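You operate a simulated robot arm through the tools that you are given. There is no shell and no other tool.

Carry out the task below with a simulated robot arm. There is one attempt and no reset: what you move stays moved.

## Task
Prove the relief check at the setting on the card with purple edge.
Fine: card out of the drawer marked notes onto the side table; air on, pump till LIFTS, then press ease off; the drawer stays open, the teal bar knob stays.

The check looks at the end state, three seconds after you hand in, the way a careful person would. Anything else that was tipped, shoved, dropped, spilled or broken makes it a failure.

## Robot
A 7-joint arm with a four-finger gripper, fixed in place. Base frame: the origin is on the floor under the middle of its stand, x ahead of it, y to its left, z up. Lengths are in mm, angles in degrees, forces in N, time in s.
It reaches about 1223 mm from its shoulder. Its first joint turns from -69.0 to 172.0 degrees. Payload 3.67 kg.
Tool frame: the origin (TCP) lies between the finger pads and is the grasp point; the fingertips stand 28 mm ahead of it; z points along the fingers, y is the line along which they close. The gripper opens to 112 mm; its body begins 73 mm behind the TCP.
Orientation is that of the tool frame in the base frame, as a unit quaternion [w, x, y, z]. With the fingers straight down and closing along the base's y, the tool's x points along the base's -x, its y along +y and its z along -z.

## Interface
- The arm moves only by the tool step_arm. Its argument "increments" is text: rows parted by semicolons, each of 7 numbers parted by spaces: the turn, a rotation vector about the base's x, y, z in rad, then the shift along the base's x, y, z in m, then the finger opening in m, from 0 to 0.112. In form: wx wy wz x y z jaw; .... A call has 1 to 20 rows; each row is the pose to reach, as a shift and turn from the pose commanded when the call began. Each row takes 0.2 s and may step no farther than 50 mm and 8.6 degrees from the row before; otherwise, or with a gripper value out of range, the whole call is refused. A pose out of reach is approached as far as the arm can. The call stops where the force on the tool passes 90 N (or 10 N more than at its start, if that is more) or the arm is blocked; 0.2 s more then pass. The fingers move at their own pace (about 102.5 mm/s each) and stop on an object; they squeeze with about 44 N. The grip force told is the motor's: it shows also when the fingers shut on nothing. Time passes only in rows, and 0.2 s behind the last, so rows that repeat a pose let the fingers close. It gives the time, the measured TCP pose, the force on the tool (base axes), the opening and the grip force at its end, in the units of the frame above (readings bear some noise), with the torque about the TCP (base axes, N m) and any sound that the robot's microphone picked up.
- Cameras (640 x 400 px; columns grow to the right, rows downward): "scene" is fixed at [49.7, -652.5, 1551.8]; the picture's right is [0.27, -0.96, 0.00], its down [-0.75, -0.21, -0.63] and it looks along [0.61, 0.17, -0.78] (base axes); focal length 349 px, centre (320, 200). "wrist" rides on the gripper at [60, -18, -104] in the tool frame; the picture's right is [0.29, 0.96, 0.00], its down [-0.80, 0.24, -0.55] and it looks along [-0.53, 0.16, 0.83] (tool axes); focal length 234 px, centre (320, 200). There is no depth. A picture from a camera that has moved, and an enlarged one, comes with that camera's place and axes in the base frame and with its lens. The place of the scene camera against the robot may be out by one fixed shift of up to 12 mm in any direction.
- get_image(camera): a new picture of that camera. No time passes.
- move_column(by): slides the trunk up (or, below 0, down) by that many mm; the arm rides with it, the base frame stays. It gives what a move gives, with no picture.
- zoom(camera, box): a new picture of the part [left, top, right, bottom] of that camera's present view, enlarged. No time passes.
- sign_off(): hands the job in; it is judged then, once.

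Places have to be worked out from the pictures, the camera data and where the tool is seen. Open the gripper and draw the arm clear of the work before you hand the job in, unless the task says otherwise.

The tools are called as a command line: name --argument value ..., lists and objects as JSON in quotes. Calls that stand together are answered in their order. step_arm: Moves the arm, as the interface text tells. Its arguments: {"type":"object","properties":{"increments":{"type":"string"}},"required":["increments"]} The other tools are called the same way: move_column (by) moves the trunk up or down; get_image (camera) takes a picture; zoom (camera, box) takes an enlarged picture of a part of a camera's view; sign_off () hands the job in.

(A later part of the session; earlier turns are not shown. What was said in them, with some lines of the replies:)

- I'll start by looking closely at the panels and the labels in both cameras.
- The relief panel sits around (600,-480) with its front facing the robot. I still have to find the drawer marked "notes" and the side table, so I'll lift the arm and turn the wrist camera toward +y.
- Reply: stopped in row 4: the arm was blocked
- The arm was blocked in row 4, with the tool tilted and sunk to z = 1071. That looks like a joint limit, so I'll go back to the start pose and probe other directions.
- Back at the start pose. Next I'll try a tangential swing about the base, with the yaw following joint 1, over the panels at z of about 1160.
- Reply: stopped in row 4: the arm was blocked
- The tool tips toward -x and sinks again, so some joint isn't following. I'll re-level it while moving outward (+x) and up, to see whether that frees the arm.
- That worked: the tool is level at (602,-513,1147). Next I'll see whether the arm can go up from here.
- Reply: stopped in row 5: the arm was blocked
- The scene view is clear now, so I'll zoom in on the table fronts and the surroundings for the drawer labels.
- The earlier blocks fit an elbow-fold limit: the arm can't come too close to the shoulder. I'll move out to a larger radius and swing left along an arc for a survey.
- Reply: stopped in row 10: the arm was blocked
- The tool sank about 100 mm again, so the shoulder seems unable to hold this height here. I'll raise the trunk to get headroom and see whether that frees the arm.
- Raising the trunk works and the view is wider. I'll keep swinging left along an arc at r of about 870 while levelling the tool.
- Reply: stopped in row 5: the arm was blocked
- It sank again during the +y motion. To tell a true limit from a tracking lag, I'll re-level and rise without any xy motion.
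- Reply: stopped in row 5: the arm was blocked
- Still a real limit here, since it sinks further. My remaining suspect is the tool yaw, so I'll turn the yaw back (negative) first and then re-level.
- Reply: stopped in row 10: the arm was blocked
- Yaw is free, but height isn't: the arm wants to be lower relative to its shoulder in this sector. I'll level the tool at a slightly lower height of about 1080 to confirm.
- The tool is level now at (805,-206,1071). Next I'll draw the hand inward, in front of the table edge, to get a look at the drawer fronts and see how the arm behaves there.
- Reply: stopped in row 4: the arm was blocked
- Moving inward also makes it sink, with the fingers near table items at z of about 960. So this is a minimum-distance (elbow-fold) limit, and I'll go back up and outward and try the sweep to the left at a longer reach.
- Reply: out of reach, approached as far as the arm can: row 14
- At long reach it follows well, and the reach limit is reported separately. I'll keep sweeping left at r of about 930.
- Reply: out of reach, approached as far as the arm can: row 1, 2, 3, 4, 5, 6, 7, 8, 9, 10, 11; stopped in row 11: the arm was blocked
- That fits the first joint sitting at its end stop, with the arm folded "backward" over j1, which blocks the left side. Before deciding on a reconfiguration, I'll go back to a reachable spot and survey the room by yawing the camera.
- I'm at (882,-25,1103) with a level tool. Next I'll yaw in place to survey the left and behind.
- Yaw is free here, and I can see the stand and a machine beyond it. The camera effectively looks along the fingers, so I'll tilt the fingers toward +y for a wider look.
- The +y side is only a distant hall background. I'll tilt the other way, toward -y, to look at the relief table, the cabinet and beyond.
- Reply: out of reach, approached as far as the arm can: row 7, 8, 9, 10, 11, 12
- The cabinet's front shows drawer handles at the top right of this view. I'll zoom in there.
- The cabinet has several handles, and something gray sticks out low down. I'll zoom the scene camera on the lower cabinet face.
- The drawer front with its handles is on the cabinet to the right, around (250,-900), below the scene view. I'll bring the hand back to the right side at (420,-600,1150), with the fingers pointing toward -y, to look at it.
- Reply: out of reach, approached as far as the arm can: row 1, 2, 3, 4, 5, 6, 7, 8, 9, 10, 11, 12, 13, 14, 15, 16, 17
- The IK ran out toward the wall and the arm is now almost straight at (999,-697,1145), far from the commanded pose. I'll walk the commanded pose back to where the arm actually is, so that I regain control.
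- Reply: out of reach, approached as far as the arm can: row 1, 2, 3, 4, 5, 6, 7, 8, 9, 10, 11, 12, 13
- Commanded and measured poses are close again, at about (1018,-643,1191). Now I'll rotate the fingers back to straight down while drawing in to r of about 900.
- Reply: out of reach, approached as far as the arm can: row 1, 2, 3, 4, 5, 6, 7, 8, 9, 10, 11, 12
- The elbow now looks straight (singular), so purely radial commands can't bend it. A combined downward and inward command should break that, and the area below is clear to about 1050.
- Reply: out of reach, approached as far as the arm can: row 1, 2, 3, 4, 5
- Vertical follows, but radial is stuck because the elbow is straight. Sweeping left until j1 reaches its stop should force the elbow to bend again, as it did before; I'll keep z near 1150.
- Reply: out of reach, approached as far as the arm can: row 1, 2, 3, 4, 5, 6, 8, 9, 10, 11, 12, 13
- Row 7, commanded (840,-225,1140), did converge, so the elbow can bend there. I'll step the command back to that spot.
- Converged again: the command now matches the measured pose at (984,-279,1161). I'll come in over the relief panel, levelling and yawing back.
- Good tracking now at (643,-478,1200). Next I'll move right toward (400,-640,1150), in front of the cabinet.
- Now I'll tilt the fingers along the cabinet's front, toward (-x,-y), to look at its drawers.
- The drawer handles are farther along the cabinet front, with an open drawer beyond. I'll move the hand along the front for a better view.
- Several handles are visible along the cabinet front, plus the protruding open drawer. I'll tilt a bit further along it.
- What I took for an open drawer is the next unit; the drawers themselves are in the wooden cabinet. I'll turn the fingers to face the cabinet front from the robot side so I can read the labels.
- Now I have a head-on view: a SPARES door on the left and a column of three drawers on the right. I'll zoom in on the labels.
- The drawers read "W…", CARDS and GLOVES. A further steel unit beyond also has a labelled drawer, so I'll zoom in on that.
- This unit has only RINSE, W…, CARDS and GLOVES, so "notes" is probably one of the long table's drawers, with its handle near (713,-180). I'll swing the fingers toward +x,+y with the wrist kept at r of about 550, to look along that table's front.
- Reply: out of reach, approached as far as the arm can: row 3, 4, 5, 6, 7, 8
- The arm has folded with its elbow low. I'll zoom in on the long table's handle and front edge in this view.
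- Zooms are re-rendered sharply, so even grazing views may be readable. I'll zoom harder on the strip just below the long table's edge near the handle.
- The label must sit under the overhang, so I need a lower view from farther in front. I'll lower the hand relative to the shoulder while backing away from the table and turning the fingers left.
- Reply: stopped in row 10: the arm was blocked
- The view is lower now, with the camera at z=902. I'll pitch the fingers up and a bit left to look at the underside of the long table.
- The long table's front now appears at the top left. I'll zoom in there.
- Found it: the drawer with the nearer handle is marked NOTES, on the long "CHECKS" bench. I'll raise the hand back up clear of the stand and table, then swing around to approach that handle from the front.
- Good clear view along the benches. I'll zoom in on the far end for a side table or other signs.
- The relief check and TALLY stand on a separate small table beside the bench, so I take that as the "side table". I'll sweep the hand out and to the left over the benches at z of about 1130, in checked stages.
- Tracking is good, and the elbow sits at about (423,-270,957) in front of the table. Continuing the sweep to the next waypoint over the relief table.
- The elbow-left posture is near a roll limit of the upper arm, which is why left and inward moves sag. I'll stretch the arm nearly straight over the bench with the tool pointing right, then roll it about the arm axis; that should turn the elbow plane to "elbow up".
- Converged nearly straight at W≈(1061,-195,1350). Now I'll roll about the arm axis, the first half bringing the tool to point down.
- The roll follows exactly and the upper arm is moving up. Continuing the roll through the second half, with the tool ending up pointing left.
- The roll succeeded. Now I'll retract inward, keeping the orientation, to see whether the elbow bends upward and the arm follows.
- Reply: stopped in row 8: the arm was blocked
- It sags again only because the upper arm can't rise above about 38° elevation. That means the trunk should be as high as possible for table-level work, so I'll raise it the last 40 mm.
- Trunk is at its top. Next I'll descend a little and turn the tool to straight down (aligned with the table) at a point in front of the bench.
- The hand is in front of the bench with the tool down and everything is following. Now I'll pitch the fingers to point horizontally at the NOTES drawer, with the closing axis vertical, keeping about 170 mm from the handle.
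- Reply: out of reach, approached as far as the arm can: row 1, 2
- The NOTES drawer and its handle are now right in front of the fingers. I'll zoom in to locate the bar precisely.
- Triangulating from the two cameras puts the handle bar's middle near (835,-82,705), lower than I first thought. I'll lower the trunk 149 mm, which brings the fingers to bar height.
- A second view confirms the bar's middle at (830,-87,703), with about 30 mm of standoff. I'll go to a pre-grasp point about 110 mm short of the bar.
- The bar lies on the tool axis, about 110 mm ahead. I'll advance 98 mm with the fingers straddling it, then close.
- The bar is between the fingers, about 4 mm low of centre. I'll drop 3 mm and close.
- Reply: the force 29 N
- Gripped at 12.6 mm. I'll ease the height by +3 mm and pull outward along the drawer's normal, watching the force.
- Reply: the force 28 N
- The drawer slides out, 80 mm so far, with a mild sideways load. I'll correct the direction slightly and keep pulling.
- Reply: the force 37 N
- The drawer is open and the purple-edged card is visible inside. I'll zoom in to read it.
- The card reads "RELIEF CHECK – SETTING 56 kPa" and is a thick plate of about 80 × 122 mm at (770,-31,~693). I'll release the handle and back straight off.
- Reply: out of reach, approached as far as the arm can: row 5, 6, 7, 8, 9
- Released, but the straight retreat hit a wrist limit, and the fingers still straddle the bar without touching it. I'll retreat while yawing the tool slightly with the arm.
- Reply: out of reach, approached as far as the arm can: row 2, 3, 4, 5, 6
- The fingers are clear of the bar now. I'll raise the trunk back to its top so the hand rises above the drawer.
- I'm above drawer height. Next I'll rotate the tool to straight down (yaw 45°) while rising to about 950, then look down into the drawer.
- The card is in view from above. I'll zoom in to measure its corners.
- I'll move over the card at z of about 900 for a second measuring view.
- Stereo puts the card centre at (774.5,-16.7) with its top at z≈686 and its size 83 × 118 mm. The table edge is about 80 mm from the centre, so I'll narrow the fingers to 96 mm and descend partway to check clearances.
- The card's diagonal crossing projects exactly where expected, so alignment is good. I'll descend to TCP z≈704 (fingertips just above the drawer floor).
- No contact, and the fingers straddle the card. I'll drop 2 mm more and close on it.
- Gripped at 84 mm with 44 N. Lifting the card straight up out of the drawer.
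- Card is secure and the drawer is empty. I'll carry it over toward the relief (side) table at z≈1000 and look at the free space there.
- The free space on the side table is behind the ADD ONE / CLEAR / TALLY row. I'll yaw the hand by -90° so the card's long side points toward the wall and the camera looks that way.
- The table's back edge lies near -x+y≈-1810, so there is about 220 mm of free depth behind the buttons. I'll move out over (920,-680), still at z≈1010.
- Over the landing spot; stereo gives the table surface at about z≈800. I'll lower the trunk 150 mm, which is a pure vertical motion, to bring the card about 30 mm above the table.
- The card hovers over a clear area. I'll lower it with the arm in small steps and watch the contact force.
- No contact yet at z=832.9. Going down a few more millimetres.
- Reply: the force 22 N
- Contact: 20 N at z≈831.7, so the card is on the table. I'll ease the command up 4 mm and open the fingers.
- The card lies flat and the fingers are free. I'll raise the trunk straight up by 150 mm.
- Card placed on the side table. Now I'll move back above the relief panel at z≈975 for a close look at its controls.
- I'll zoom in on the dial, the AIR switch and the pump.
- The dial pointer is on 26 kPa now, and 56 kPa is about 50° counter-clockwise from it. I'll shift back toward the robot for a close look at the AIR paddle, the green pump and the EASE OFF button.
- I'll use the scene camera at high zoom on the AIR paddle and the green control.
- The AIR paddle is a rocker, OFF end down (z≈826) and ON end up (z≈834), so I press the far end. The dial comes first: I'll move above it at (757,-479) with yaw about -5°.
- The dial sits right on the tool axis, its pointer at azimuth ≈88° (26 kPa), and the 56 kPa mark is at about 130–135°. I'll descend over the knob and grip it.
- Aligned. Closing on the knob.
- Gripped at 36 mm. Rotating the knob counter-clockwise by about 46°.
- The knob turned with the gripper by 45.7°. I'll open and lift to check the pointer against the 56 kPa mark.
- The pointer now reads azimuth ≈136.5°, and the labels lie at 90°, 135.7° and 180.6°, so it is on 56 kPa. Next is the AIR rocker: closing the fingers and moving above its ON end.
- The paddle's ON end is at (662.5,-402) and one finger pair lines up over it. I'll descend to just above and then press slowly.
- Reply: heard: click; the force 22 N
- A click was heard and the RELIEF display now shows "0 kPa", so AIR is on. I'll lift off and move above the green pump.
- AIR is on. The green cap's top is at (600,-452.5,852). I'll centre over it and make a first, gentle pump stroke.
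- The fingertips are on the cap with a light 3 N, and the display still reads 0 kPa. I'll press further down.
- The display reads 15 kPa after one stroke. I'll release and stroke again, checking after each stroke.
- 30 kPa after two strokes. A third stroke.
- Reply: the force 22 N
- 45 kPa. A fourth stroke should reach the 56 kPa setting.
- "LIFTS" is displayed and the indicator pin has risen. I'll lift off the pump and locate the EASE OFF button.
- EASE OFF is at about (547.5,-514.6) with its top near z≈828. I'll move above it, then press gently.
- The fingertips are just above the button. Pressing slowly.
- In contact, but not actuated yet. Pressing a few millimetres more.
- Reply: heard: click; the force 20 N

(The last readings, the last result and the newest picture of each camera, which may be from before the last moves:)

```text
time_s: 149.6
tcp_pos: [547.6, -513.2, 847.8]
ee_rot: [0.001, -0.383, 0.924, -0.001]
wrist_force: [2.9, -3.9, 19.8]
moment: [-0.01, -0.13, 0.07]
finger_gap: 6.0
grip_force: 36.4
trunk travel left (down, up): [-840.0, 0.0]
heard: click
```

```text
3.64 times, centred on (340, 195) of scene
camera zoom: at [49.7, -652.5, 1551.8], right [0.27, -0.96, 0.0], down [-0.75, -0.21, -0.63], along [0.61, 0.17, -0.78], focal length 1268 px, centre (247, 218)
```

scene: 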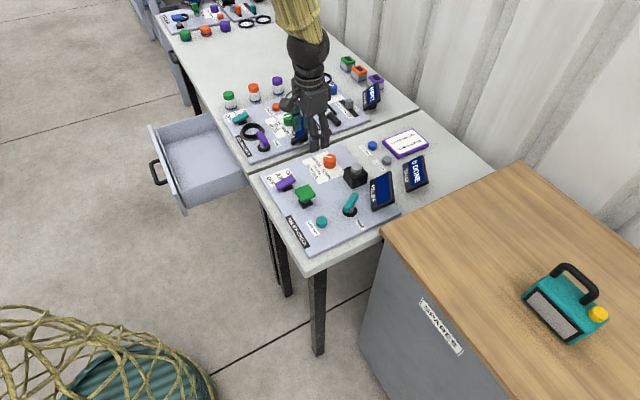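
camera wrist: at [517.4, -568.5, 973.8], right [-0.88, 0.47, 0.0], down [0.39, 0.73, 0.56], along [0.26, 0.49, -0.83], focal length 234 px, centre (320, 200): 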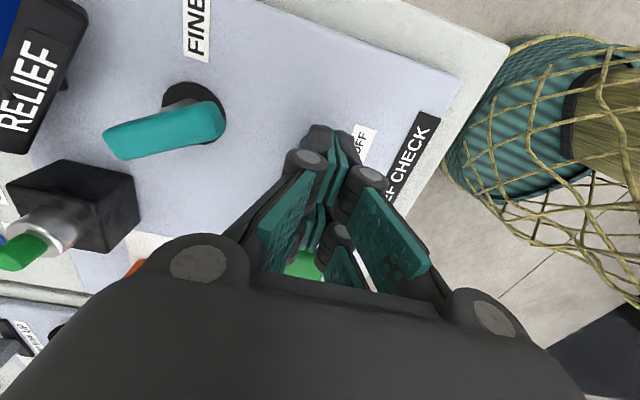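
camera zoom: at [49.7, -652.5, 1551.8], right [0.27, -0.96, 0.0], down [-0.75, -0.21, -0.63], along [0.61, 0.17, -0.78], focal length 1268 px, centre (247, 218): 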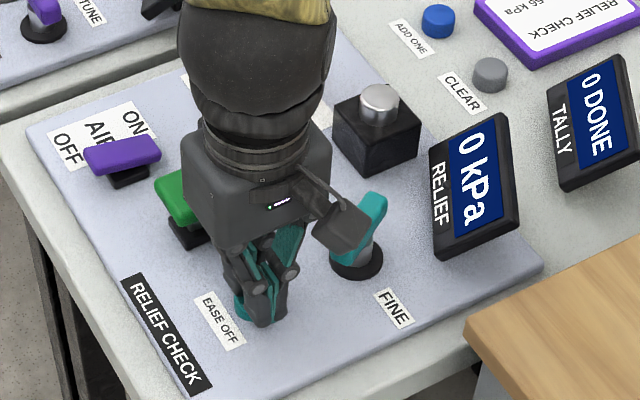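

A click: the display returned to 0 kPa and the pin went down. I'll lift off and open the gripper clear of the panel.

step_arm --increments "0 0 0 0 0 0.03 0; 0 0 0 0 0 0.07 0; 0 0 0 0 0 0.1 0; 0 0 0 -0.005 0.005 0.105 0; 0 0 0 -0.01 0.01 0.105 0.04; 0 0 0 -0.01 0.01 0.105 0.08; 0 0 0 -0.01 0.01 0.105 0.08"

get_image --camera "scene"

get_image --camera "wrist"

```text
time_s: 151.2
tcp_pos: [538.1, -504.8, 950.1]
ee_rot: [0.0, -0.383, 0.924, 0.0]
wrist_force: [-0.3, -0.1, 0.6]
moment: [-0.03, -0.01, -0.01]
finger_gap: 79.7
grip_force: 0.1
trunk travel left (down, up): [-840.0, 0.0]
```

```text
taken
```

scene: 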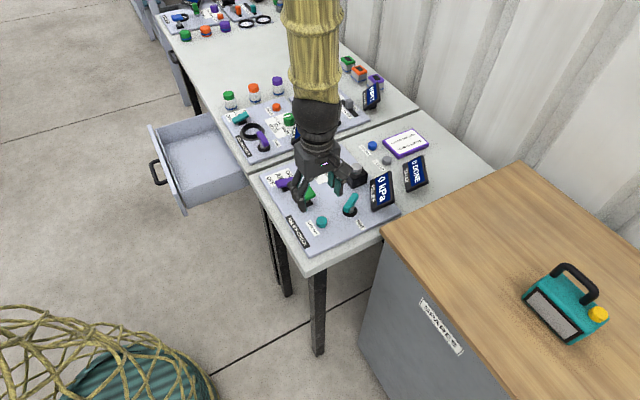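

```text
taken
camera wrist: at [509.4, -560.1, 1055.0], right [-0.88, 0.47, 0.0], down [0.39, 0.73, 0.56], along [0.26, 0.49, -0.83], focal length 234 px, centre (320, 200)
```

wrist: 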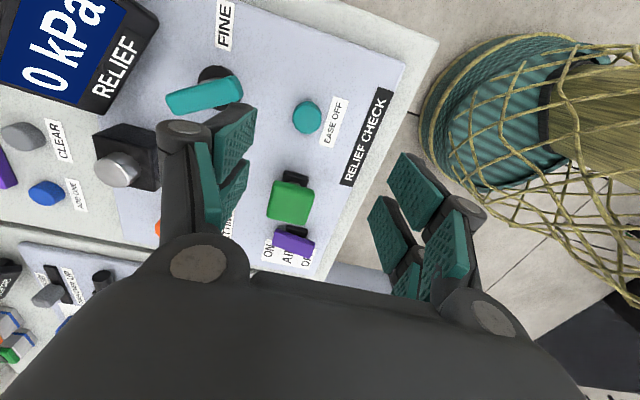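

Everything looks right. I'll draw the arm clear to the front of the table, away from the panels and the drawer, and then take a final look.

step_arm --increments "0 0 0 -0.004 0.035 0 0.08; 0 0 0 -0.008 0.07 -0.002 0.08; 0 0 0 -0.012 0.105 -0.004 0.08; 0 0 0 -0.015 0.14 -0.006 0.08; 0 0 0 -0.018 0.175 -0.01 0.08; 0 0 0 -0.02 0.205 -0.014 0.08; 0 0 0 -0.02 0.205 -0.014 0.08"

get_image --camera "scene"

zoom --camera "scene" --box '[250, 120, 450, 260]'

zoom --camera "scene" --box '[140, 20, 400, 220]'

```text
time_s: 152.8
tcp_pos: [517.0, -300.1, 938.6]
ee_rot: [0.0, -0.382, 0.924, 0.001]
wrist_force: [0.8, -0.6, -0.2]
moment: [0.04, -0.01, 0.05]
finger_gap: 80.0
grip_force: 0.0
trunk travel left (down, up): [-840.0, 0.0]
```

```text
taken
```

scene: 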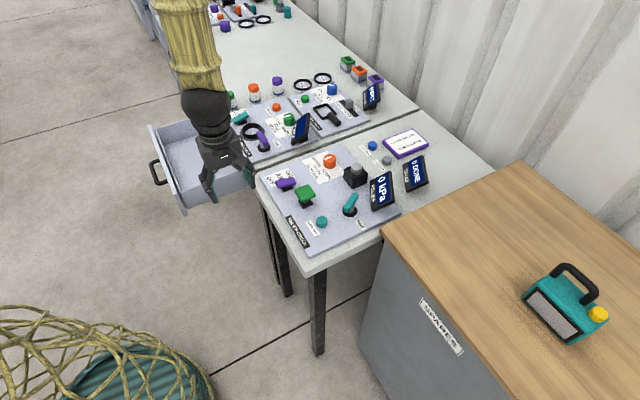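

```text
2.86 times, centred on (350, 190) of scene
camera zoom: at [49.7, -652.5, 1551.8], right [0.27, -0.96, 0.0], down [-0.75, -0.21, -0.63], along [0.61, 0.17, -0.78], focal length 997 px, centre (234, 229)
```

zoom: 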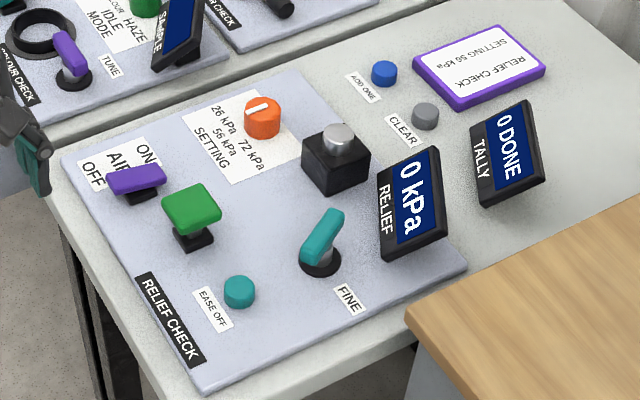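

```text
2.00 times, centred on (270, 120) of scene
camera zoom: at [49.7, -652.5, 1551.8], right [0.27, -0.96, 0.0], down [-0.75, -0.21, -0.63], along [0.61, 0.17, -0.78], focal length 698 px, centre (420, 360)
```

zoom: 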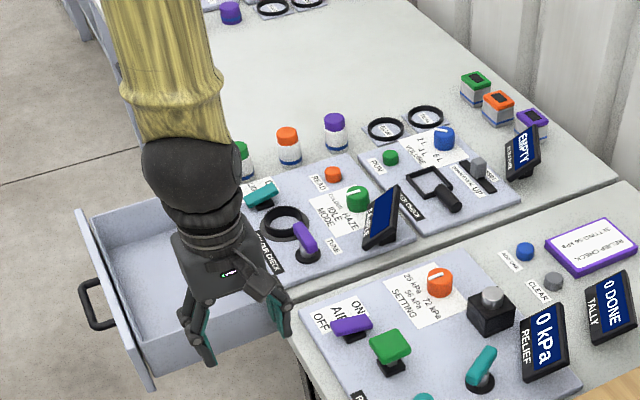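

Final check:
- The dial is at 56 kPa and AIR is on.
- The display reached LIFTS, then returned to 0 kPa after EASE OFF.
- The teal FINE knob is untouched and the NOTES drawer is open.
- The card lies flat on the side table, and the gripper is open and clear.

Handing in.

sign_off

```text
The job is handed in.
```

I proved the relief check at 56 kPa, the setting on the purple-edged card, and handed the job in. The result of the check hasn't come back.

- **Card:** I took it out of the NOTES drawer and laid it flat on the small white table that holds the relief panel and the tally. No table is marked "side table". I took it to be this one because it stands beside the long bench. If the wood-topped cabinet was meant, the card is in the wrong place.
- **Check:** I turned the dial from 26 to 56 kPa and switched the air on. The display read LIFTS after four pump strokes, and pressing EASE OFF brought it back to 0 kPa.
- **Left as asked:** The drawer is open and the teal FINE knob was not touched.
- **Also:** The air is still on, because the task didn't say to turn it off. I left the tally alone, so it still shows 0 DONE. The gripper is open and the arm is clear of the panel and drawer.

While finding the drawer, the arm stalled or ran off course several times. Nothing looked knocked over or moved in the final pictures.
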